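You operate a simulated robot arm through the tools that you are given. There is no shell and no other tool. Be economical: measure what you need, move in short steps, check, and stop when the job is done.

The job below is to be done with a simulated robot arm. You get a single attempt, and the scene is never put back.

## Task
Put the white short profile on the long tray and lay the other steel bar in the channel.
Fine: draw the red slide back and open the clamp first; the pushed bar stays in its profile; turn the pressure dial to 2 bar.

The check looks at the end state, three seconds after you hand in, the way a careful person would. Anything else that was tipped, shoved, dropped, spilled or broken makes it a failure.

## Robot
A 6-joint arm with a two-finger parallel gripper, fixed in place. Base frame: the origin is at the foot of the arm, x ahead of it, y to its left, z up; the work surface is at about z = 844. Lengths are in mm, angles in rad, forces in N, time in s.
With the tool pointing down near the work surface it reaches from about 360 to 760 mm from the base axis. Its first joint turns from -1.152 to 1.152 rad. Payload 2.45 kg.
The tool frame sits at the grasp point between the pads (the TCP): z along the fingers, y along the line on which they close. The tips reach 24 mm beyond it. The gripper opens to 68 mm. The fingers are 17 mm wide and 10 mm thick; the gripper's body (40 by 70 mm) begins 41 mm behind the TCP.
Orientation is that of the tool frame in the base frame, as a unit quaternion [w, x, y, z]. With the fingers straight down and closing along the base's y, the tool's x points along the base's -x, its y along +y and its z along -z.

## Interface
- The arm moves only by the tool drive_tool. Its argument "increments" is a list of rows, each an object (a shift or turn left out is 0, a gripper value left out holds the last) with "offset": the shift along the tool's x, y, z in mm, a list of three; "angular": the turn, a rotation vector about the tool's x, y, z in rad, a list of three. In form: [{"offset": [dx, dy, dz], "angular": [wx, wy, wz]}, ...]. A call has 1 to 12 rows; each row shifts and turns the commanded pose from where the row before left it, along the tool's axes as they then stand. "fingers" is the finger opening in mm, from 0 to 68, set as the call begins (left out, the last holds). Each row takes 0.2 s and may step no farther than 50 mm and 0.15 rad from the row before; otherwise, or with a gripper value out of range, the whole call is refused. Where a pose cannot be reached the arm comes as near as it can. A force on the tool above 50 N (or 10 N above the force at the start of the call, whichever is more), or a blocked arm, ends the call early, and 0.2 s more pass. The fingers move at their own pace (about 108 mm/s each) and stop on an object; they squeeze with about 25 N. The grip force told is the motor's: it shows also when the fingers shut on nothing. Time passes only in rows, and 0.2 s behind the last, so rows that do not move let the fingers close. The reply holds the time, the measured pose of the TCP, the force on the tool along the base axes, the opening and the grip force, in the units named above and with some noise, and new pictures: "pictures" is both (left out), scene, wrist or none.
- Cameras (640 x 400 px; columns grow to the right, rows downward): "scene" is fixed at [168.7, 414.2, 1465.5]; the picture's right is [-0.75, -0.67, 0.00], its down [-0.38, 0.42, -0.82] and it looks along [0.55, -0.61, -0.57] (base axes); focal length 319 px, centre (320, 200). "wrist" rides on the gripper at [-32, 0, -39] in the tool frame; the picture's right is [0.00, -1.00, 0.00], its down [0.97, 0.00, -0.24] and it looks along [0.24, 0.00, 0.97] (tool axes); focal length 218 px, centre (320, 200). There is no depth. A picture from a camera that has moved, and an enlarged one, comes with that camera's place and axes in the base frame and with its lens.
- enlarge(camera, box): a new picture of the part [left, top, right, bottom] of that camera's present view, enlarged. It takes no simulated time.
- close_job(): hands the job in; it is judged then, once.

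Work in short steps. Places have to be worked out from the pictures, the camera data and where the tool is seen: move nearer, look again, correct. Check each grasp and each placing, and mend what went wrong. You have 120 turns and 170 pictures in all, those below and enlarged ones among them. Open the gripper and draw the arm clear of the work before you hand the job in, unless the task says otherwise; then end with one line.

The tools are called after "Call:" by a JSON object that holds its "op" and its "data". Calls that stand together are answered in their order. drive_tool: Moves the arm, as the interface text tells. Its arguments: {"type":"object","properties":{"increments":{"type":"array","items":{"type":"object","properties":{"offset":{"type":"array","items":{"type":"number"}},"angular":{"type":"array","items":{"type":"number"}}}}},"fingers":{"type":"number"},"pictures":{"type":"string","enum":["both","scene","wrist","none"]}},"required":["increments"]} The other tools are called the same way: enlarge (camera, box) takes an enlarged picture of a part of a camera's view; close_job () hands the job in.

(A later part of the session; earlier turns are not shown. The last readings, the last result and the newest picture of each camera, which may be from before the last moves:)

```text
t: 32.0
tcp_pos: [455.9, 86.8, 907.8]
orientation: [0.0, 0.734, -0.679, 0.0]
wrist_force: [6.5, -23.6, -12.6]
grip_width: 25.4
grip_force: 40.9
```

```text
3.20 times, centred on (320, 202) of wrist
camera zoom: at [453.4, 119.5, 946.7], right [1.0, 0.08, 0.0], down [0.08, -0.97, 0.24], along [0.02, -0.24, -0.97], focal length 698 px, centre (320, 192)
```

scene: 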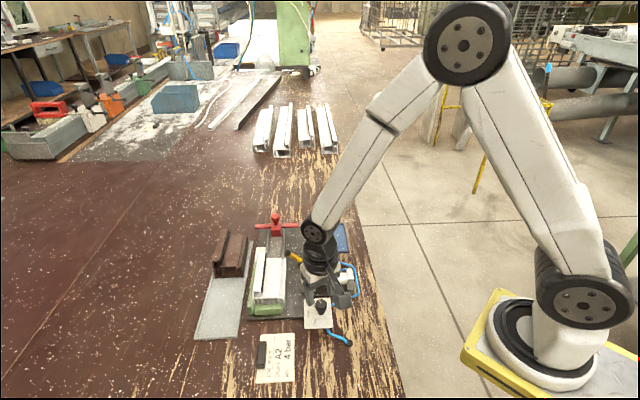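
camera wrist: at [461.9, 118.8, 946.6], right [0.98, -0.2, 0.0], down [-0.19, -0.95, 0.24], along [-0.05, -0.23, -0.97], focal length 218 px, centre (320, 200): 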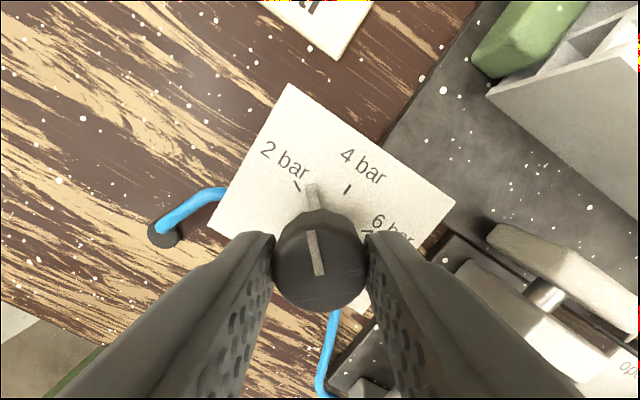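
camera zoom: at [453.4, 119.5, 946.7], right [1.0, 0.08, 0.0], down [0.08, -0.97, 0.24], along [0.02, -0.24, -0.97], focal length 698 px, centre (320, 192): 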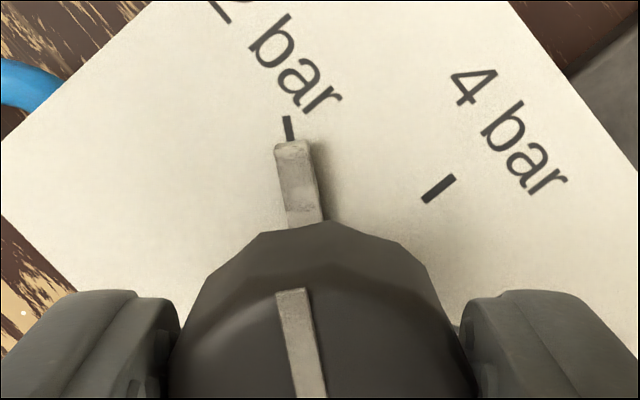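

The pointer is on the 2 bar tick. I'll release, rise and rotate back to the fixture alignment.

Call:
{"op": "drive_tool", "data": {"fingers": 44, "increments": [{}, {"offset": [0, 0, -45]}, {"offset": [0, 0, -45]}, {"angular": [0, 0, 0.147]}, {"angular": [0, 0, 0.147]}, {"angular": [0, 0, 0.147]}, {"angular": [0, 0, 0.147]}, {"angular": [0, 0, 0.147]}, {"angular": [0, 0, 0.147]}, {"angular": [0, 0, 0.147]}, {"angular": [0, 0, 0.147]}, {}], "pictures": "none"}}

Call:
{"op": "drive_tool", "data": {"fingers": 68, "increments": [{"angular": [0, 0, 0.15]}, {"angular": [0, 0, 0.15]}, {"angular": [0, 0, 0.15]}, {"angular": [0, 0, 0.15]}, {"angular": [0, 0, 0.15]}, {"angular": [0, 0, 0.15]}, {"angular": [0, 0, 0.15]}, {"angular": [0, 0, 0.15]}, {"angular": [0, 0, 0.049]}, {"offset": [-30, 0, 0]}, {"offset": [-30, 0, 0]}, {}]}}

```text
t: 34.6
tcp_pos: [454.9, 87.9, 997.9]
orientation: [0.0, -0.234, 0.972, 0.0]
wrist_force: [-0.4, 0.4, 0.0]
grip_width: 44.0
grip_force: 0.0
```

```text
t: 37.2
tcp_pos: [499.0, 45.7, 996.4]
orientation: [0.0, 0.379, 0.926, 0.0]
wrist_force: [0.2, -0.1, 1.0]
grip_width: 68.0
grip_force: 0.0
camera wrist: at [522.4, 23.4, 1037.1], right [-0.7, -0.71, 0.0], down [-0.69, 0.68, 0.24], along [-0.17, 0.17, -0.97], focal length 218 px, centre (320, 200)
```

scene: 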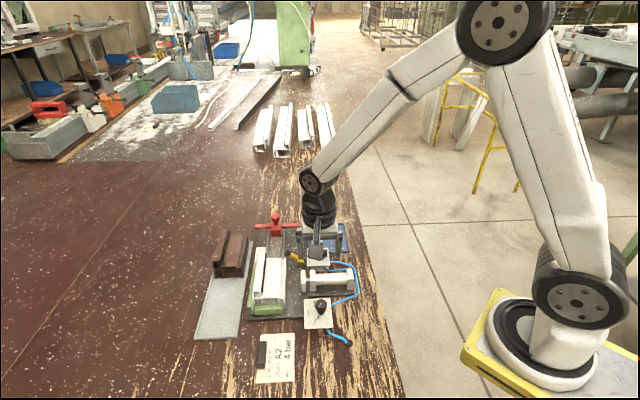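
wrist: 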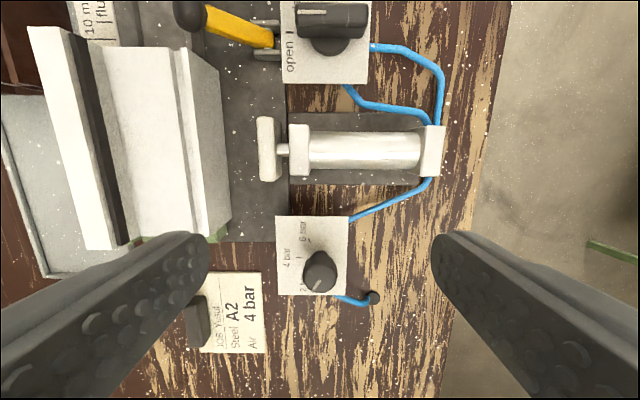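

Now I'll move over the white profile to measure its cross-section.

Call:
{"op": "drive_tool", "data": {"increments": [{"offset": [0, 40, 0]}, {"offset": [0, 40, 0]}, {"offset": [0, 33, 0]}, {}], "pictures": "wrist"}}

Call:
{"op": "enlarge", "data": {"camera": "wrist", "box": [220, 70, 420, 195]}}

Call:
{"op": "enlarge", "data": {"camera": "scene", "box": [200, 230, 320, 305]}}

Call:
{"op": "enlarge", "data": {"camera": "scene", "box": [190, 225, 320, 345]}}

```text
t: 38.2
tcp_pos: [578.6, 127.9, 997.5]
orientation: [0.0, 0.378, 0.926, 0.0]
wrist_force: [1.2, -0.7, 0.7]
grip_width: 68.0
grip_force: 0.0
camera wrist: at [600.9, 105.3, 1037.2], right [-0.7, -0.71, 0.0], down [-0.69, 0.68, 0.24], along [-0.17, 0.17, -0.97], focal length 218 px, centre (320, 200)
```

wrist: 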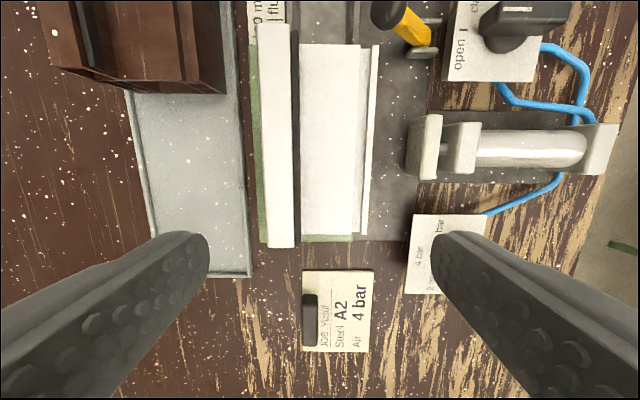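

```text
3.20 times, centred on (320, 132) of wrist
camera zoom: at [600.9, 105.3, 1037.2], right [-0.7, -0.71, 0.0], down [-0.69, 0.68, 0.24], along [-0.17, 0.17, -0.97], focal length 698 px, centre (320, 416)
```

zoom: 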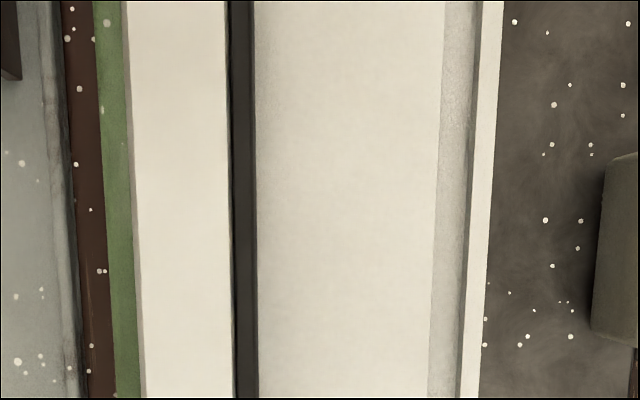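

```text
5.33 times, centred on (260, 268) of scene
camera zoom: at [168.7, 414.2, 1465.5], right [-0.75, -0.67, 0.0], down [-0.38, 0.42, -0.82], along [0.55, -0.61, -0.57], focal length 1700 px, centre (640, -160)
```

zoom: 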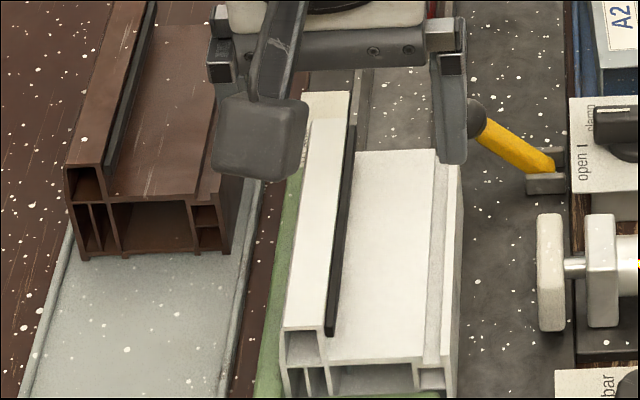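

```text
3.33 times, centred on (255, 285) of scene
camera zoom: at [168.7, 414.2, 1465.5], right [-0.75, -0.67, 0.0], down [-0.38, 0.42, -0.82], along [0.55, -0.61, -0.57], focal length 1062 px, centre (537, -83)
```

zoom: 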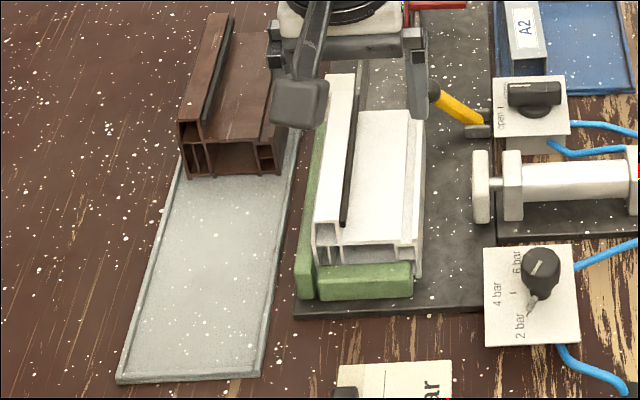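

The profile is about 69 mm wide, too wide for a full-width grip. Its upstanding ledge is about 17 mm wide, plus a gasket, with its top at z≈908. The profile floor is near z≈892 and the green jaw top near z≈887. I'll grip the ledge at mid-length, hovering above it first.

Call:
{"op": "drive_tool", "data": {"fingers": 42, "increments": [{"offset": [-18, 12, 0]}, {"offset": [-17, 10, 0]}, {"offset": [0, 0, 40]}, {}]}}

Call:
{"op": "enlarge", "data": {"camera": "wrist", "box": [220, 180, 420, 305]}}

Call:
{"op": "enlarge", "data": {"camera": "scene", "box": [200, 230, 320, 305]}}

```text
t: 39.2
tcp_pos: [619.0, 118.5, 957.5]
orientation: [0.0, 0.378, 0.926, 0.0]
wrist_force: [-0.4, 0.0, -0.6]
grip_width: 41.8
grip_force: 0.0
camera wrist: at [641.2, 96.4, 996.9], right [-0.7, -0.71, 0.0], down [-0.69, 0.68, 0.24], along [-0.17, 0.17, -0.97], focal length 218 px, centre (320, 200)
```

scene: 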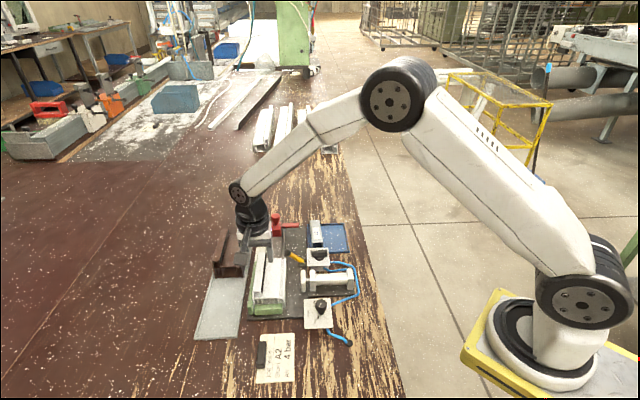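
wrist: 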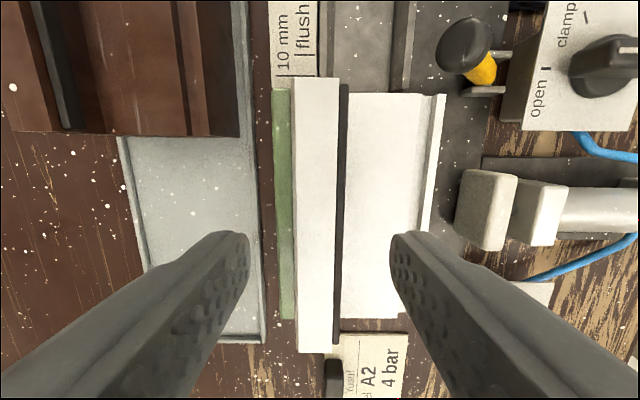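

```text
3.20 times, centred on (320, 242) of wrist
camera zoom: at [641.2, 96.4, 996.9], right [-0.7, -0.71, 0.0], down [-0.69, 0.68, 0.24], along [-0.17, 0.17, -0.97], focal length 698 px, centre (320, 64)
```

zoom: 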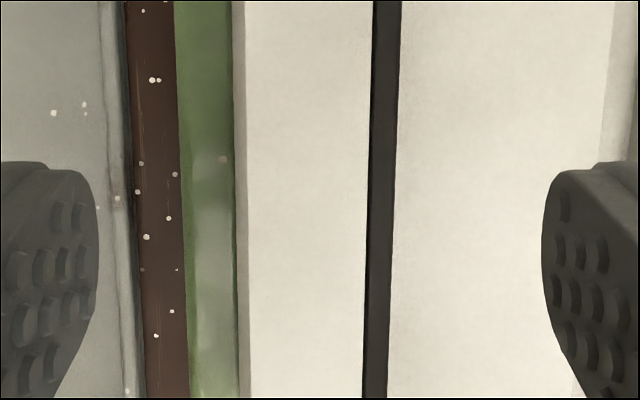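

```text
5.33 times, centred on (260, 268) of scene
camera zoom: at [168.7, 414.2, 1465.5], right [-0.75, -0.67, 0.0], down [-0.38, 0.42, -0.82], along [0.55, -0.61, -0.57], focal length 1700 px, centre (640, -160)
```

zoom: 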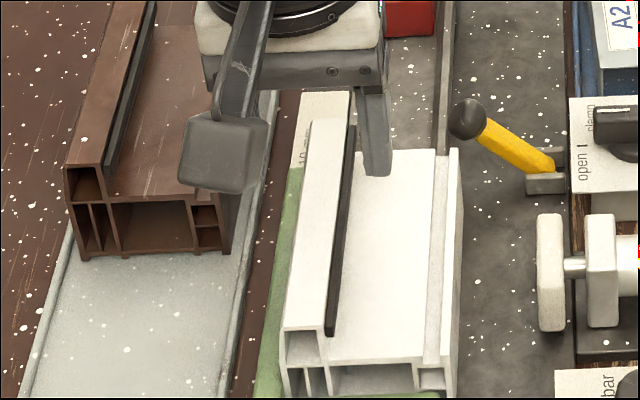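

I'm centred on the ledge. I'll descend until the tips are at about z≈896, with the last steps small.

Call:
{"op": "drive_tool", "data": {"increments": [{"offset": [0, 0, 18]}, {"offset": [0, 0, 12]}, {"offset": [0, 0, 4]}, {"offset": [0, 0, 3]}, {}], "pictures": "both"}}

Call:
{"op": "enlarge", "data": {"camera": "scene", "box": [200, 230, 320, 305]}}

```text
t: 40.4
tcp_pos: [619.0, 118.3, 918.8]
orientation: [0.001, 0.378, 0.926, 0.0]
wrist_force: [-0.1, -0.2, -1.0]
grip_width: 42.0
grip_force: 0.1
camera wrist: at [641.0, 95.9, 959.5], right [-0.7, -0.71, 0.0], down [-0.69, 0.68, 0.24], along [-0.17, 0.17, -0.97], focal length 218 px, centre (320, 200)
```

scene: 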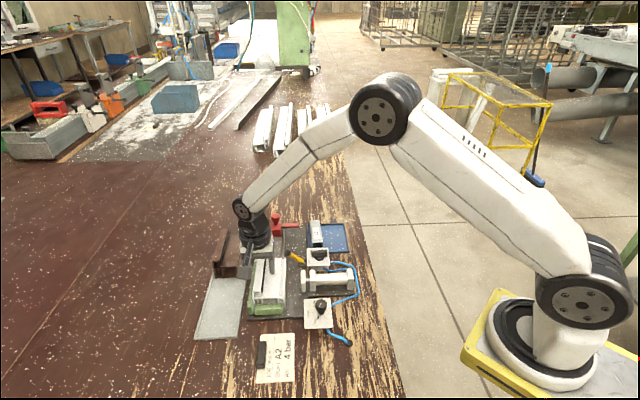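
wrist: 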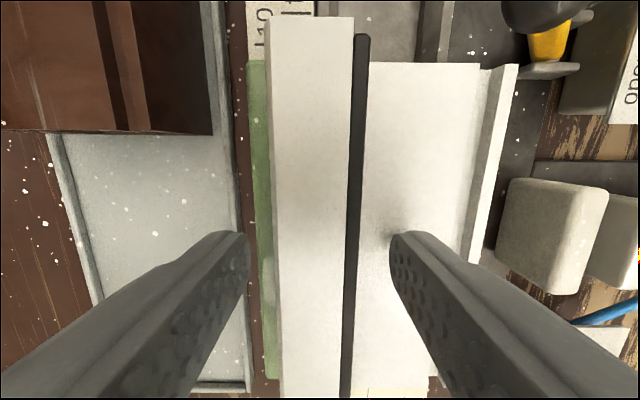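

```text
5.33 times, centred on (260, 268) of scene
camera zoom: at [168.7, 414.2, 1465.5], right [-0.75, -0.67, 0.0], down [-0.38, 0.42, -0.82], along [0.55, -0.61, -0.57], focal length 1700 px, centre (640, -160)
```

zoom: 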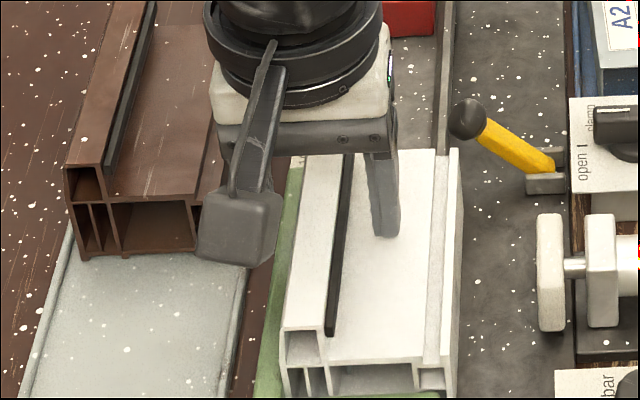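

The tips sit just above the profile's floor on either side of the ledge. Closing.

Call:
{"op": "drive_tool", "data": {"fingers": 5, "increments": [{}, {}], "pictures": "wrist"}}

```text
t: 41.0
tcp_pos: [617.5, 118.4, 920.1]
orientation: [0.0, 0.378, 0.926, 0.0]
wrist_force: [0.6, 1.1, 1.2]
grip_width: 19.3
grip_force: 25.2
camera wrist: at [641.1, 96.0, 959.7], right [-0.7, -0.71, 0.0], down [-0.69, 0.68, 0.24], along [-0.17, 0.17, -0.97], focal length 218 px, centre (320, 200)
```

wrist: 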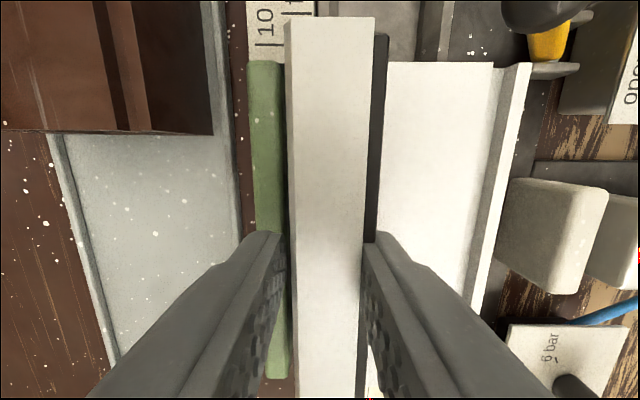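

The ledge is gripped at 19.3 mm. I'll lift it 12 mm and check.

Call:
{"op": "drive_tool", "data": {"increments": [{"offset": [0, 0, -4]}, {"offset": [0, 0, -4]}, {"offset": [0, 0, -4]}, {}]}}

Call:
{"op": "enlarge", "data": {"camera": "scene", "box": [190, 225, 320, 345]}}

```text
t: 42.0
tcp_pos: [618.2, 118.1, 931.4]
orientation: [0.0, 0.377, 0.926, 0.0]
wrist_force: [0.8, -0.5, -2.9]
grip_width: 19.4
grip_force: 24.7
camera wrist: at [640.9, 96.0, 971.5], right [-0.7, -0.71, 0.0], down [-0.69, 0.68, 0.24], along [-0.17, 0.17, -0.97], focal length 218 px, centre (320, 200)
```

scene: 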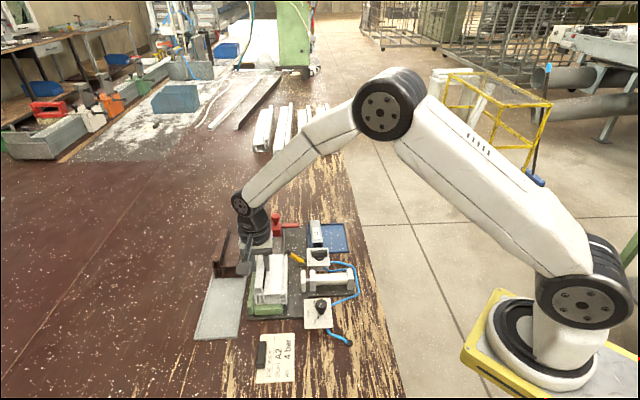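
wrist: 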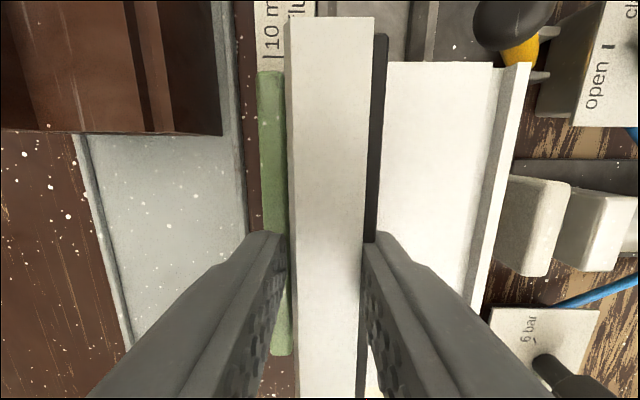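

```text
3.33 times, centred on (255, 285) of scene
camera zoom: at [168.7, 414.2, 1465.5], right [-0.75, -0.67, 0.0], down [-0.38, 0.42, -0.82], along [0.55, -0.61, -0.57], focal length 1062 px, centre (537, -83)
```

zoom: 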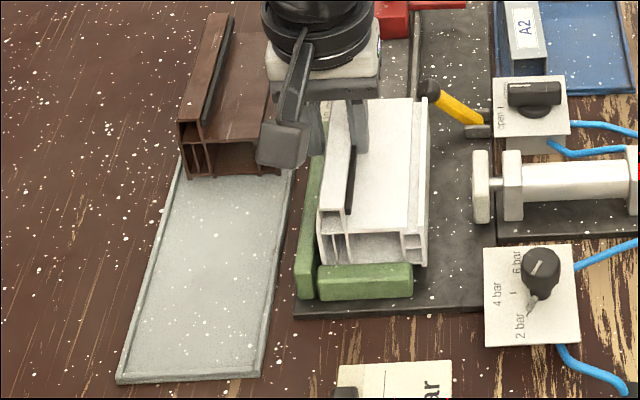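

The profile is lifted cleanly and hangs level. I'll raise it above everything, shift back along the tray's free front part, then across over the tray.

Call:
{"op": "drive_tool", "data": {"increments": [{"offset": [0, 0, -20]}, {"offset": [0, 0, -20]}, {"offset": [0, 0, -15]}, {"offset": [20, 0, 0]}, {"offset": [18, 0, 0]}, {"offset": [0, 20, 0]}, {"offset": [0, 25, 0]}, {"offset": [0, 25, 0]}, {"offset": [0, 25, 0]}, {"offset": [0, 16, 0]}, {}]}}

Call:
{"op": "enlarge", "data": {"camera": "scene", "box": [170, 225, 320, 345]}}

```text
t: 44.4
tcp_pos: [667.9, 225.1, 987.9]
orientation: [0.0, 0.379, 0.926, 0.001]
wrist_force: [-0.1, -0.4, 0.5]
grip_width: 4.7
grip_force: 0.1
camera wrist: at [691.4, 201.9, 1026.9], right [-0.7, -0.71, 0.0], down [-0.69, 0.68, 0.24], along [-0.17, 0.17, -0.97], focal length 218 px, centre (320, 200)
```

scene: 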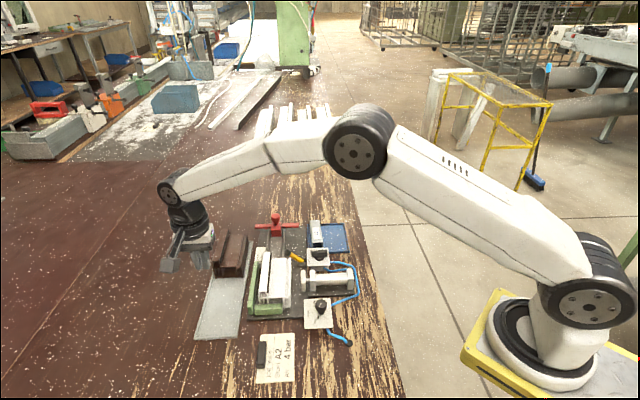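
wrist: 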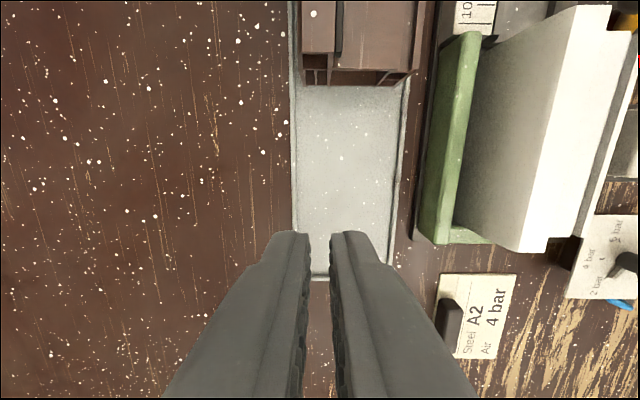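

```text
3.33 times, centred on (245, 285) of scene
camera zoom: at [168.7, 414.2, 1465.5], right [-0.75, -0.67, 0.0], down [-0.38, 0.42, -0.82], along [0.55, -0.61, -0.57], focal length 1062 px, centre (570, -83)
```

zoom: 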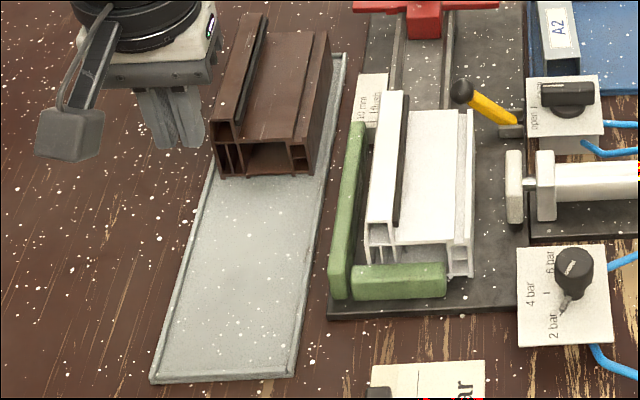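

The profile slipped out early in the lift and dropped back upright in the fixture. I'll inspect it carefully before retrying.

Call:
{"op": "enlarge", "data": {"camera": "scene", "box": [240, 245, 312, 320]}}

Call:
{"op": "drive_tool", "data": {"fingers": 68, "increments": [{"offset": [-10, -45, 0]}, {"offset": [-10, -45, 0]}, {"offset": [0, -45, 0]}, {}], "pictures": "wrist"}}

Call:
{"op": "enlarge", "data": {"camera": "wrist", "box": [240, 70, 400, 170]}}

```text
5.33 times, centred on (276, 282) of scene
camera zoom: at [168.7, 414.2, 1465.5], right [-0.75, -0.67, 0.0], down [-0.38, 0.42, -0.82], along [0.55, -0.61, -0.57], focal length 1700 px, centre (555, -240)
```

zoom: 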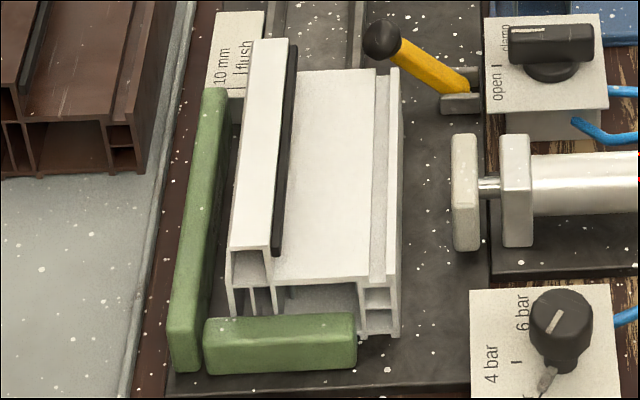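

```text
t: 45.4
tcp_pos: [589.7, 112.5, 987.4]
orientation: [0.0, 0.377, 0.926, 0.0]
wrist_force: [-0.2, -0.8, 0.4]
grip_width: 68.1
grip_force: 0.1
camera wrist: at [611.8, 91.2, 1026.6], right [-0.7, -0.71, 0.0], down [-0.69, 0.68, 0.24], along [-0.17, 0.17, -0.97], focal length 218 px, centre (320, 200)
```

wrist: 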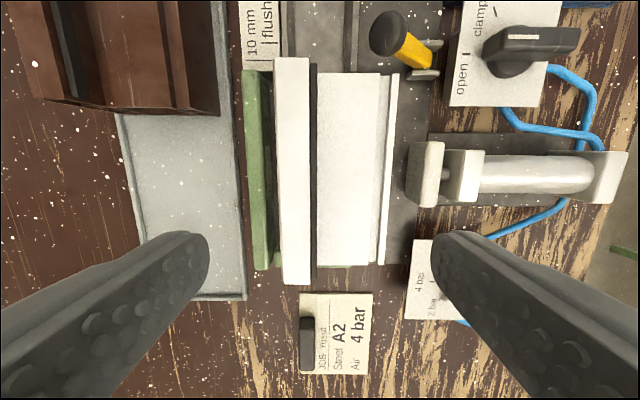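

```text
4.00 times, centred on (320, 120) of wrist
camera zoom: at [611.8, 91.2, 1026.6], right [-0.7, -0.71, 0.0], down [-0.69, 0.68, 0.24], along [-0.17, 0.17, -0.97], focal length 873 px, centre (320, 520)
```

zoom: 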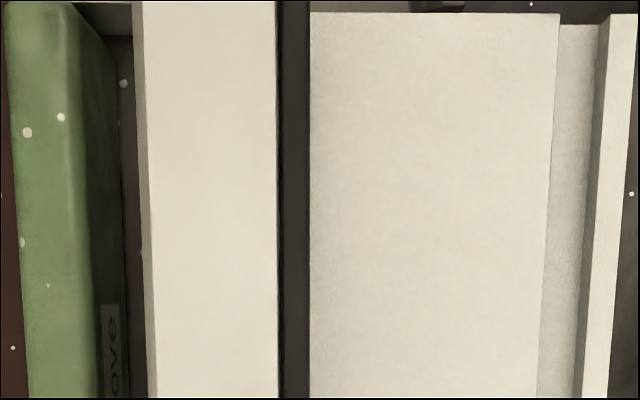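

The profile sits upright with about a 7 mm gap to the green jaw. Its width is about 68 mm, so the ledge is the only usable grip. This time I'll grip deeper, with the tips nearly on the profile's floor, and lift slowly.

Call:
{"op": "drive_tool", "data": {"fingers": 40, "increments": [{"offset": [-12.5, 12.7, 0]}, {"offset": [0, 0, 30]}, {"offset": [0, 0, 20]}, {"offset": [0, 0, 15]}, {}], "pictures": "both"}}

Call:
{"op": "enlarge", "data": {"camera": "scene", "box": [240, 245, 312, 290]}}

```text
t: 46.6
tcp_pos: [607.6, 114.2, 923.2]
orientation: [0.001, 0.378, 0.926, 0.0]
wrist_force: [-0.9, -0.5, -0.1]
grip_width: 40.2
grip_force: 0.0
camera wrist: at [629.4, 91.6, 961.9], right [-0.7, -0.71, 0.0], down [-0.69, 0.68, 0.24], along [-0.17, 0.17, -0.97], focal length 218 px, centre (320, 200)
```

scene: 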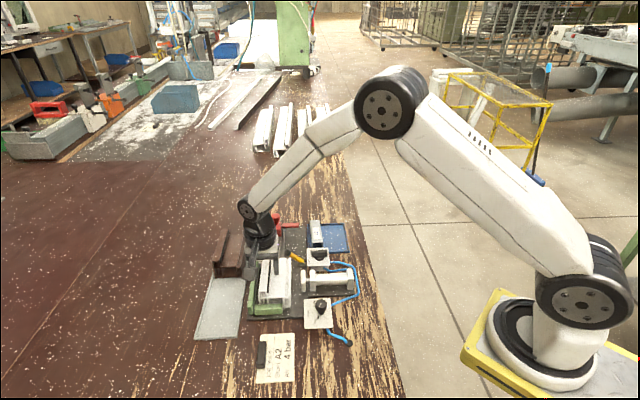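
wrist: 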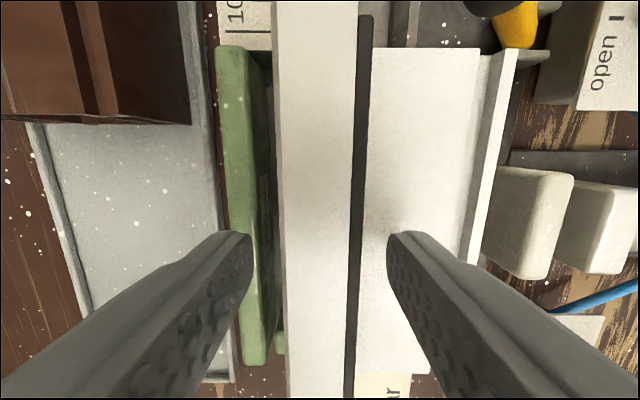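

```text
8.89 times, centred on (276, 268) of scene
camera zoom: at [168.7, 414.2, 1465.5], right [-0.75, -0.67, 0.0], down [-0.38, 0.42, -0.82], along [0.55, -0.61, -0.57], focal length 2832 px, centre (711, -400)
```

zoom: 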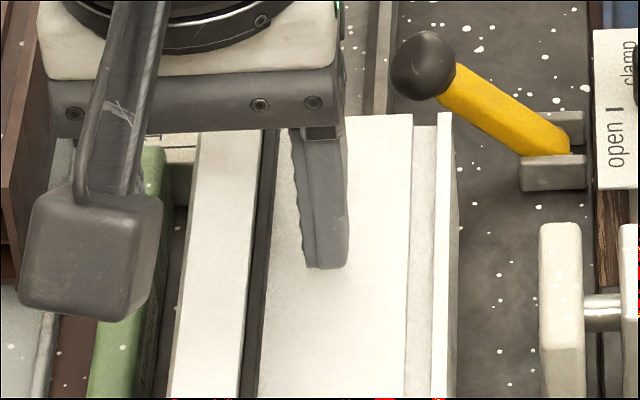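

Call:
{"op": "drive_tool", "data": {"increments": [{"offset": [0, 0, 3]}, {"offset": [0, 0, 2]}, {"offset": [0, 0, 1]}, {}], "pictures": "none"}}

```text
t: 47.6
tcp_pos: [606.5, 113.1, 915.7]
orientation: [0.0, 0.378, 0.926, 0.0]
wrist_force: [-1.0, -0.9, 0.8]
grip_width: 39.9
grip_force: 0.1
```

No contact yet; I'll go down in 1 mm steps, watching the force.

Call:
{"op": "drive_tool", "data": {"increments": [{"offset": [0, 0, 1]}, {"offset": [0, 0, 1]}, {}], "pictures": "none"}}

Call:
{"op": "drive_tool", "data": {"increments": [{"offset": [0, 0, 1]}, {"offset": [0, 0, 1]}, {}], "pictures": "none"}}

```text
t: 48.4
tcp_pos: [606.2, 113.1, 915.0]
orientation: [0.0, 0.377, 0.926, 0.0]
wrist_force: [-0.5, 0.4, -0.5]
grip_width: 39.9
grip_force: 0.0
```

```text
t: 49.2
tcp_pos: [607.0, 114.4, 914.5]
orientation: [0.001, 0.377, 0.926, 0.0]
wrist_force: [-4.2, 1.5, 20.4]
grip_width: 41.4
grip_force: 1.3
```

Contact came at TCP z≈914. I'll back off 1 mm and close.

Call:
{"op": "drive_tool", "data": {"increments": [{"offset": [0, 0, -1.5]}, {}], "pictures": "none"}}

Call:
{"op": "drive_tool", "data": {"fingers": 0, "increments": [{}, {}, {}], "pictures": "wrist"}}

```text
t: 49.8
tcp_pos: [606.0, 113.7, 912.9]
orientation: [0.002, 0.378, 0.926, 0.0]
wrist_force: [-0.5, -1.2, 13.7]
grip_width: 40.5
grip_force: 0.5
```

```text
t: 50.6
tcp_pos: [607.2, 113.9, 914.3]
orientation: [0.001, 0.379, 0.926, 0.001]
wrist_force: [3.8, 2.7, 10.3]
grip_width: 19.4
grip_force: 25.5
camera wrist: at [629.4, 91.9, 953.6], right [-0.7, -0.71, 0.0], down [-0.69, 0.68, 0.24], along [-0.17, 0.17, -0.97], focal length 218 px, centre (320, 200)
```

wrist: 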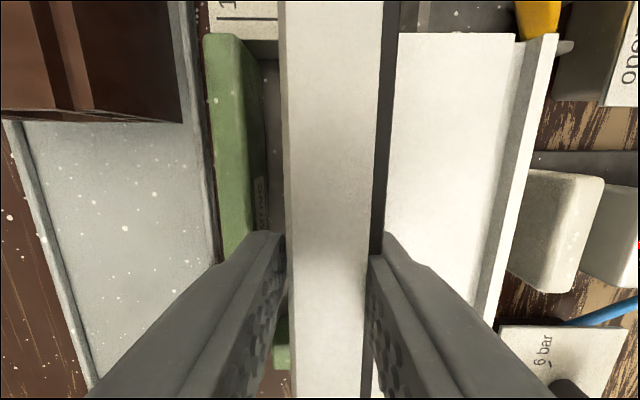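

Gripped deeper at 19.4 mm. I'll lift slowly at 2–3 mm per row.

Call:
{"op": "drive_tool", "data": {"increments": [{"offset": [0, 0, -1]}, {"offset": [0, 0, -2]}, {"offset": [0, 0, -2]}, {"offset": [0, 0, -2]}, {"offset": [0, 0, -3]}, {"offset": [0, 0, -3]}, {"offset": [0, 0, -3]}, {"offset": [0, 0, -3]}, {"offset": [0, 0, -3]}, {"offset": [0, 0, -2]}, {"offset": [0, 0, -1]}, {}]}}

Call:
{"op": "enlarge", "data": {"camera": "scene", "box": [200, 230, 320, 320]}}

```text
t: 53.2
tcp_pos: [607.1, 113.0, 938.8]
orientation: [0.0, 0.378, 0.926, -0.001]
wrist_force: [0.1, 0.6, -3.0]
grip_width: 19.7
grip_force: 25.0
camera wrist: at [629.1, 91.6, 978.1], right [-0.7, -0.71, 0.0], down [-0.69, 0.68, 0.24], along [-0.17, 0.17, -0.97], focal length 218 px, centre (320, 200)
```

scene: 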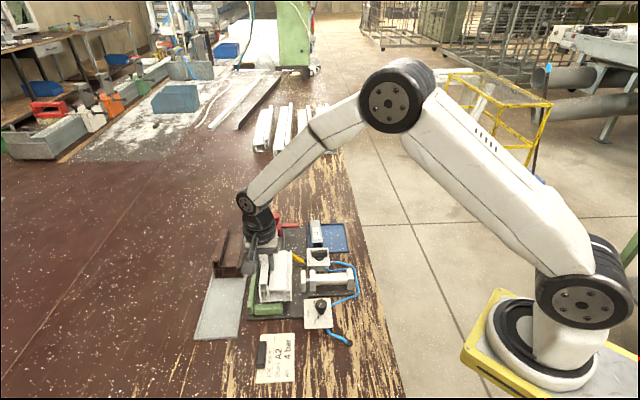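
wrist: 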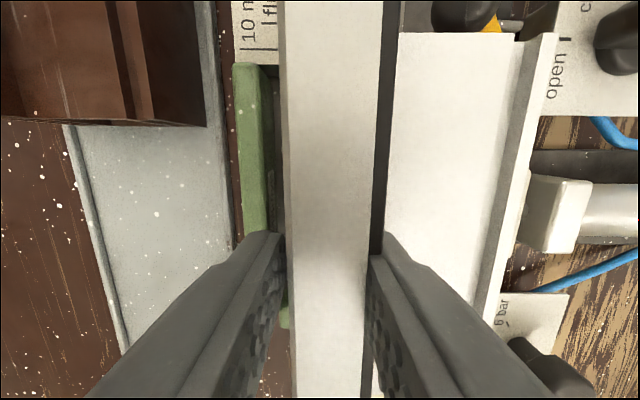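

```text
4.44 times, centred on (260, 275) of scene
camera zoom: at [168.7, 414.2, 1465.5], right [-0.75, -0.67, 0.0], down [-0.38, 0.42, -0.82], along [0.55, -0.61, -0.57], focal length 1416 px, centre (587, -133)
```

zoom: 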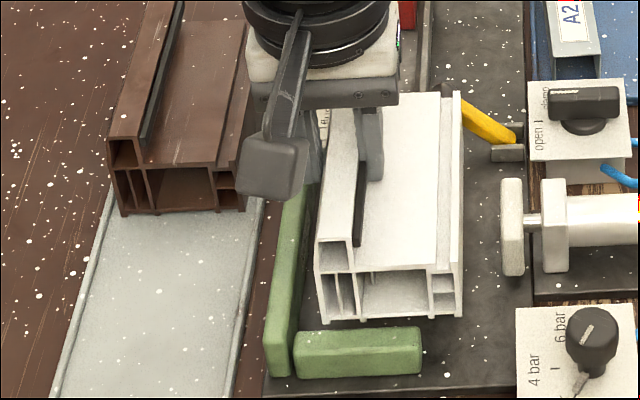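

It is level and held. I'll continue lifting slowly.

Call:
{"op": "drive_tool", "data": {"increments": [{"offset": [0, 0, -1]}, {"offset": [0, 0, -2]}, {"offset": [0, 0, -3]}, {"offset": [0, 0, -3]}, {"offset": [0, 0, -3]}, {"offset": [0, 0, -3]}, {"offset": [0, 0, -3]}, {"offset": [0, 0, -3]}, {"offset": [0, 0, -2]}, {"offset": [0, 0, -1]}, {}], "pictures": "scene"}}

Call:
{"op": "enlarge", "data": {"camera": "scene", "box": [200, 230, 320, 320]}}

```text
t: 55.6
tcp_pos: [606.4, 115.2, 962.1]
orientation: [0.0, 0.378, 0.926, -0.001]
wrist_force: [0.1, -0.2, -3.4]
grip_width: 19.8
grip_force: 25.1
```

scene: 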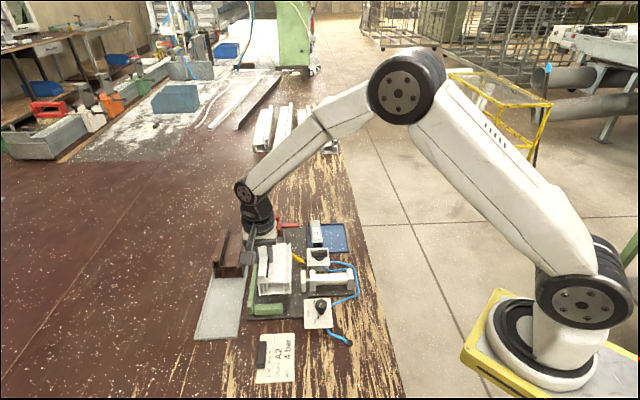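

```text
4.44 times, centred on (260, 275) of scene
camera zoom: at [168.7, 414.2, 1465.5], right [-0.75, -0.67, 0.0], down [-0.38, 0.42, -0.82], along [0.55, -0.61, -0.57], focal length 1416 px, centre (587, -133)
```

zoom: 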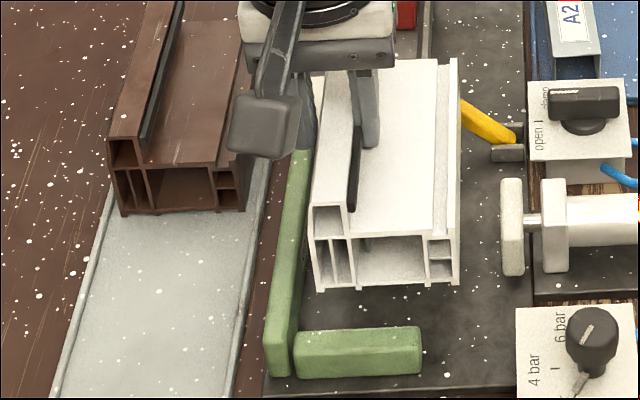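

It is still level and now clears the green jaw. I'll move back along A and across to B gently.

Call:
{"op": "drive_tool", "data": {"increments": [{"offset": [2, 2, 0]}, {"offset": [5, 5, 0]}, {"offset": [7, 7, 0]}, {"offset": [7, 8, 0]}, {"offset": [7, 9, 0]}, {"offset": [5, 9, 0]}, {"offset": [2, 9, 0]}, {"offset": [0, 9, 0]}, {"offset": [0, 9, 0]}, {"offset": [0, 6, 0]}, {"offset": [0, 3, 0]}, {}], "pictures": "scene"}}

Call:
{"op": "enlarge", "data": {"camera": "scene", "box": [180, 230, 320, 335]}}

```text
t: 58.2
tcp_pos: [634.6, 193.3, 962.2]
orientation: [0.0, 0.377, 0.926, 0.0]
wrist_force: [0.2, -0.1, -2.3]
grip_width: 19.5
grip_force: 25.2
```

scene: 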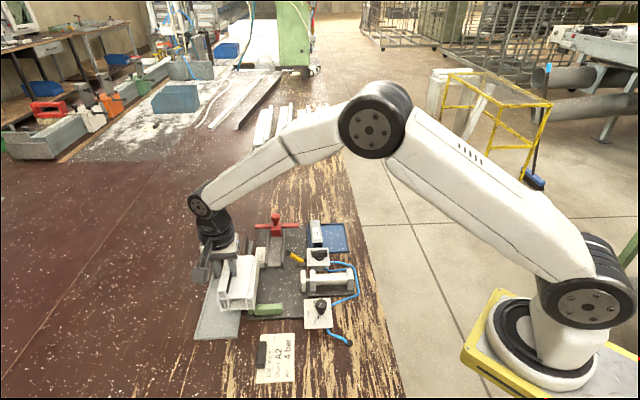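

```text
3.81 times, centred on (250, 282) of scene
camera zoom: at [168.8, 414.2, 1465.5], right [-0.75, -0.67, 0.0], down [-0.38, 0.42, -0.82], along [0.55, -0.61, -0.57], focal length 1214 px, centre (587, -114)
```

zoom: 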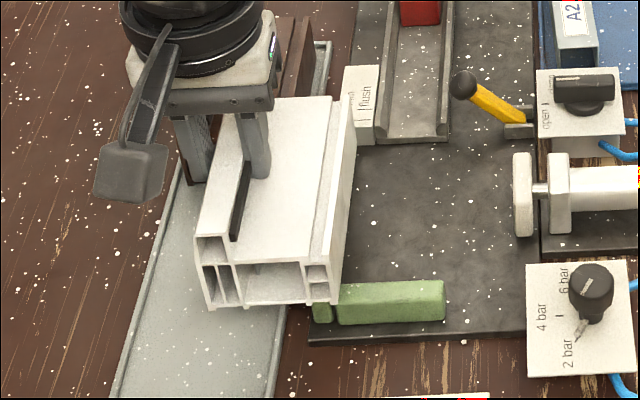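

It's holding well. I'll move the remaining ~45 mm across and view it from the wrist.

Call:
{"op": "drive_tool", "data": {"increments": [{"offset": [0, 3, 0]}, {"offset": [0, 7, 0]}, {"offset": [0, 9, 0]}, {"offset": [0, 9, 0]}, {"offset": [0, 9, 0]}, {"offset": [0, 6, 0]}, {"offset": [0, 2, 0]}, {}], "pictures": "both"}}

Call:
{"op": "enlarge", "data": {"camera": "scene", "box": [170, 230, 310, 350]}}

```text
t: 60.0
tcp_pos: [667.2, 226.5, 963.0]
orientation: [0.001, 0.379, 0.926, 0.0]
wrist_force: [0.9, -0.3, -3.9]
grip_width: 19.5
grip_force: 25.3
camera wrist: at [688.9, 202.8, 1002.3], right [-0.7, -0.71, 0.0], down [-0.69, 0.68, 0.24], along [-0.17, 0.17, -0.97], focal length 218 px, centre (320, 200)
```

scene: 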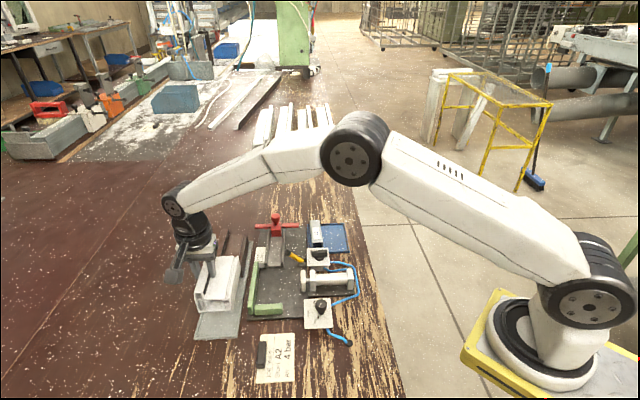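
wrist: 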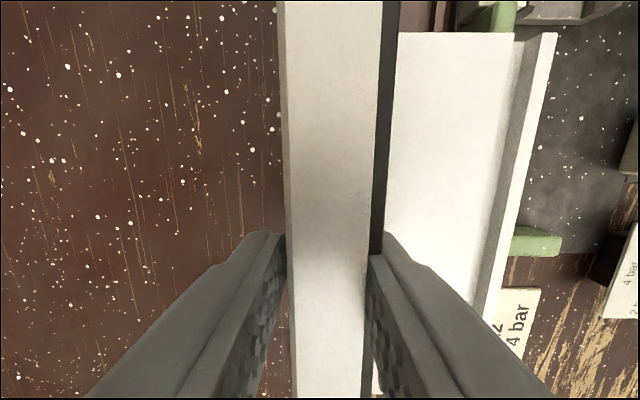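

```text
3.33 times, centred on (240, 290) of scene
camera zoom: at [168.8, 414.2, 1465.5], right [-0.75, -0.67, 0.0], down [-0.38, 0.42, -0.82], along [0.55, -0.61, -0.57], focal length 1062 px, centre (587, -100)
```

zoom: 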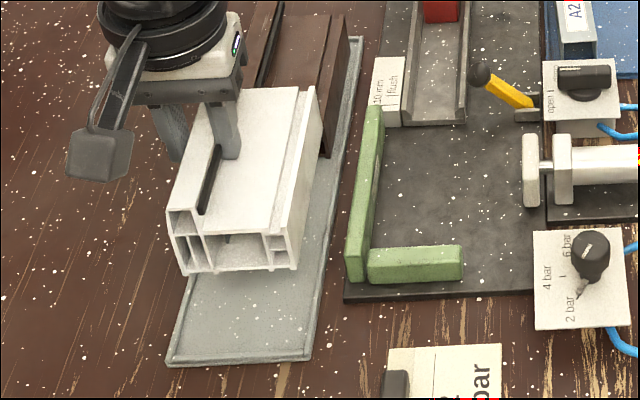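

The wrist view puts the tray at B≈562–650 and the profile is centred over its free part. I'll lower slowly.

Call:
{"op": "drive_tool", "data": {"increments": [{"offset": [0, 0.5, 2]}, {"offset": [0, 0.5, 4]}, {"offset": [0, 0, 4]}, {"offset": [0, 0, 4]}, {"offset": [0, 0, 4]}, {"offset": [0, 0, 4]}, {"offset": [0, 0, 4]}, {"offset": [0, 0, 4]}, {"offset": [0, 0, 4]}, {"offset": [0, 0, 4]}, {"offset": [0, 0, 2]}, {}], "pictures": "scene"}}

Call:
{"op": "enlarge", "data": {"camera": "scene", "box": [170, 230, 310, 350]}}

```text
t: 62.6
tcp_pos: [667.9, 225.2, 922.4]
orientation: [0.0, 0.378, 0.926, 0.0]
wrist_force: [-0.1, 0.2, -2.6]
grip_width: 19.6
grip_force: 25.4
```

scene: 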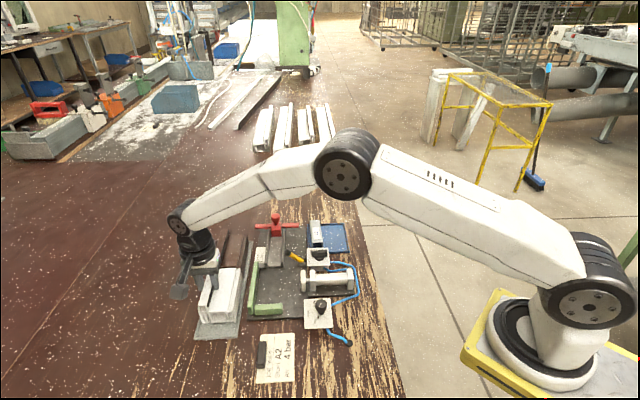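

```text
3.33 times, centred on (240, 290) of scene
camera zoom: at [168.8, 414.2, 1465.5], right [-0.75, -0.67, 0.0], down [-0.38, 0.42, -0.82], along [0.55, -0.61, -0.57], focal length 1062 px, centre (587, -100)
```

zoom: 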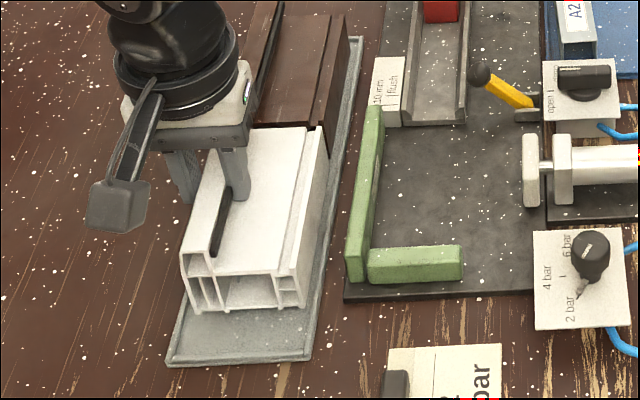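

The alignment inside the rims looks good. I'll lower the last ~13 mm in small steps until contact.

Call:
{"op": "drive_tool", "data": {"increments": [{"offset": [0, 0, 2]}, {"offset": [0, 0, 2]}, {"offset": [0, 0, 2]}, {"offset": [0, 0, 1]}, {}], "pictures": "none"}}

Call:
{"op": "drive_tool", "data": {"increments": [{"offset": [0, 0, 1]}, {"offset": [0, 0, 1]}, {"offset": [0, 0, 1]}, {}], "pictures": "scene"}}

Call:
{"op": "enlarge", "data": {"camera": "scene", "box": [180, 265, 290, 345]}}

```text
t: 63.8
tcp_pos: [667.7, 225.6, 915.8]
orientation: [0.0, 0.377, 0.926, 0.0]
wrist_force: [0.7, 0.3, -2.5]
grip_width: 19.6
grip_force: 25.1
```

```text
t: 64.8
tcp_pos: [667.9, 225.0, 912.6]
orientation: [0.001, 0.377, 0.926, 0.0]
wrist_force: [-0.8, -0.9, -2.1]
grip_width: 19.8
grip_force: 25.4
```

scene: 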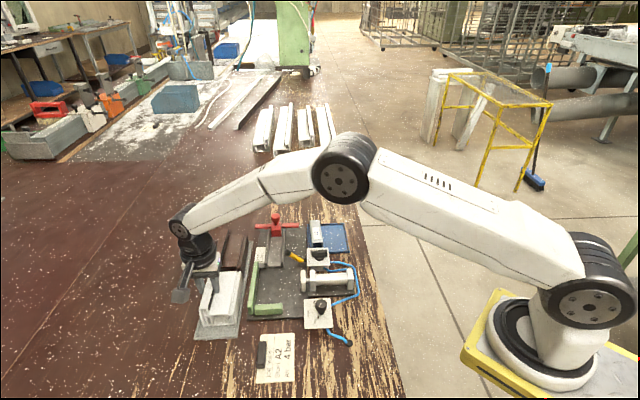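

```text
5.00 times, centred on (235, 305) of scene
camera zoom: at [168.8, 414.2, 1465.5], right [-0.75, -0.67, 0.0], down [-0.38, 0.42, -0.82], along [0.55, -0.61, -0.57], focal length 1593 px, centre (745, -325)
```

zoom: 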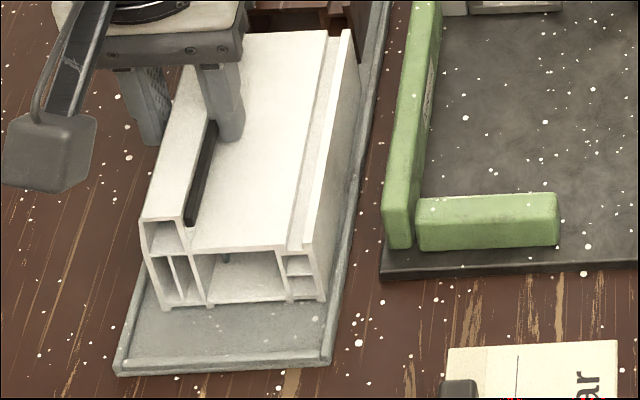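

Call:
{"op": "drive_tool", "data": {"increments": [{"offset": [0, 1.5, 1]}, {"offset": [0, 0, 1]}, {"offset": [0, 0, 1]}, {}], "pictures": "none"}}

Call:
{"op": "drive_tool", "data": {"increments": [{"offset": [0, 0, 1]}, {"offset": [0, 0, 1]}, {}], "pictures": "none"}}

```text
t: 65.8
tcp_pos: [668.8, 226.6, 910.4]
orientation: [0.0, 0.378, 0.926, -0.001]
wrist_force: [-0.7, 0.1, 1.4]
grip_width: 19.7
grip_force: 24.8
```

```text
t: 66.6
tcp_pos: [668.3, 225.5, 910.2]
orientation: [0.002, 0.378, 0.926, 0.001]
wrist_force: [-7.5, -1.6, 21.9]
grip_width: 19.7
grip_force: 24.7
```

The profile is down on the tray, with force +22 N. I'll back off 1.5 mm, open partly to release, and check before rising.

Call:
{"op": "drive_tool", "data": {"fingers": 36, "increments": [{"offset": [0, 0, -1.5]}, {}, {}], "pictures": "none"}}

Call:
{"op": "drive_tool", "data": {"increments": [{"offset": [0, 0, -10]}, {"offset": [0, 0, -30]}, {"offset": [0, 0, -40]}, {"offset": [-20, -30, -20]}, {"offset": [0, -40, 0]}, {}]}}

Call:
{"op": "enlarge", "data": {"camera": "scene", "box": [180, 230, 320, 345]}}

```text
t: 67.4
tcp_pos: [668.6, 226.1, 910.0]
orientation: [0.001, 0.377, 0.926, 0.001]
wrist_force: [6.1, 3.5, 14.9]
grip_width: 30.6
grip_force: 0.2
```

```text
t: 68.8
tcp_pos: [633.9, 163.5, 1009.1]
orientation: [0.0, 0.378, 0.926, 0.0]
wrist_force: [-0.3, -0.2, -0.4]
grip_width: 36.1
grip_force: 0.2
camera wrist: at [656.2, 140.9, 1048.2], right [-0.7, -0.71, 0.0], down [-0.69, 0.68, 0.24], along [-0.17, 0.17, -0.97], focal length 218 px, centre (320, 200)
```

scene: 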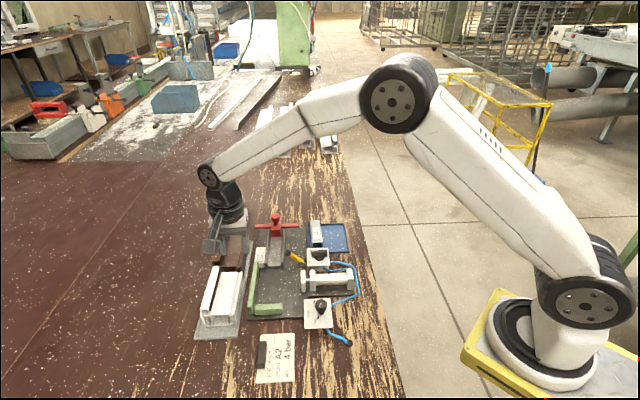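
wrist: 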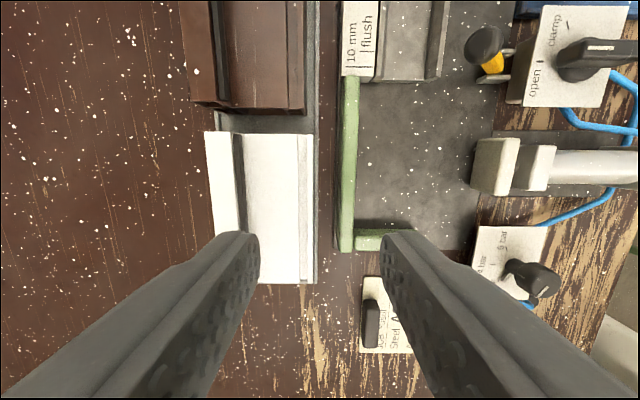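

```text
3.48 times, centred on (250, 288) of scene
camera zoom: at [168.7, 414.2, 1465.5], right [-0.75, -0.67, 0.0], down [-0.38, 0.42, -0.82], along [0.55, -0.61, -0.57], focal length 1108 px, centre (564, -104)
```

zoom: 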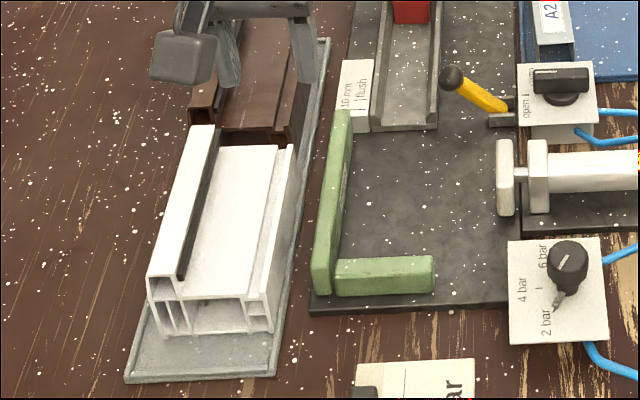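

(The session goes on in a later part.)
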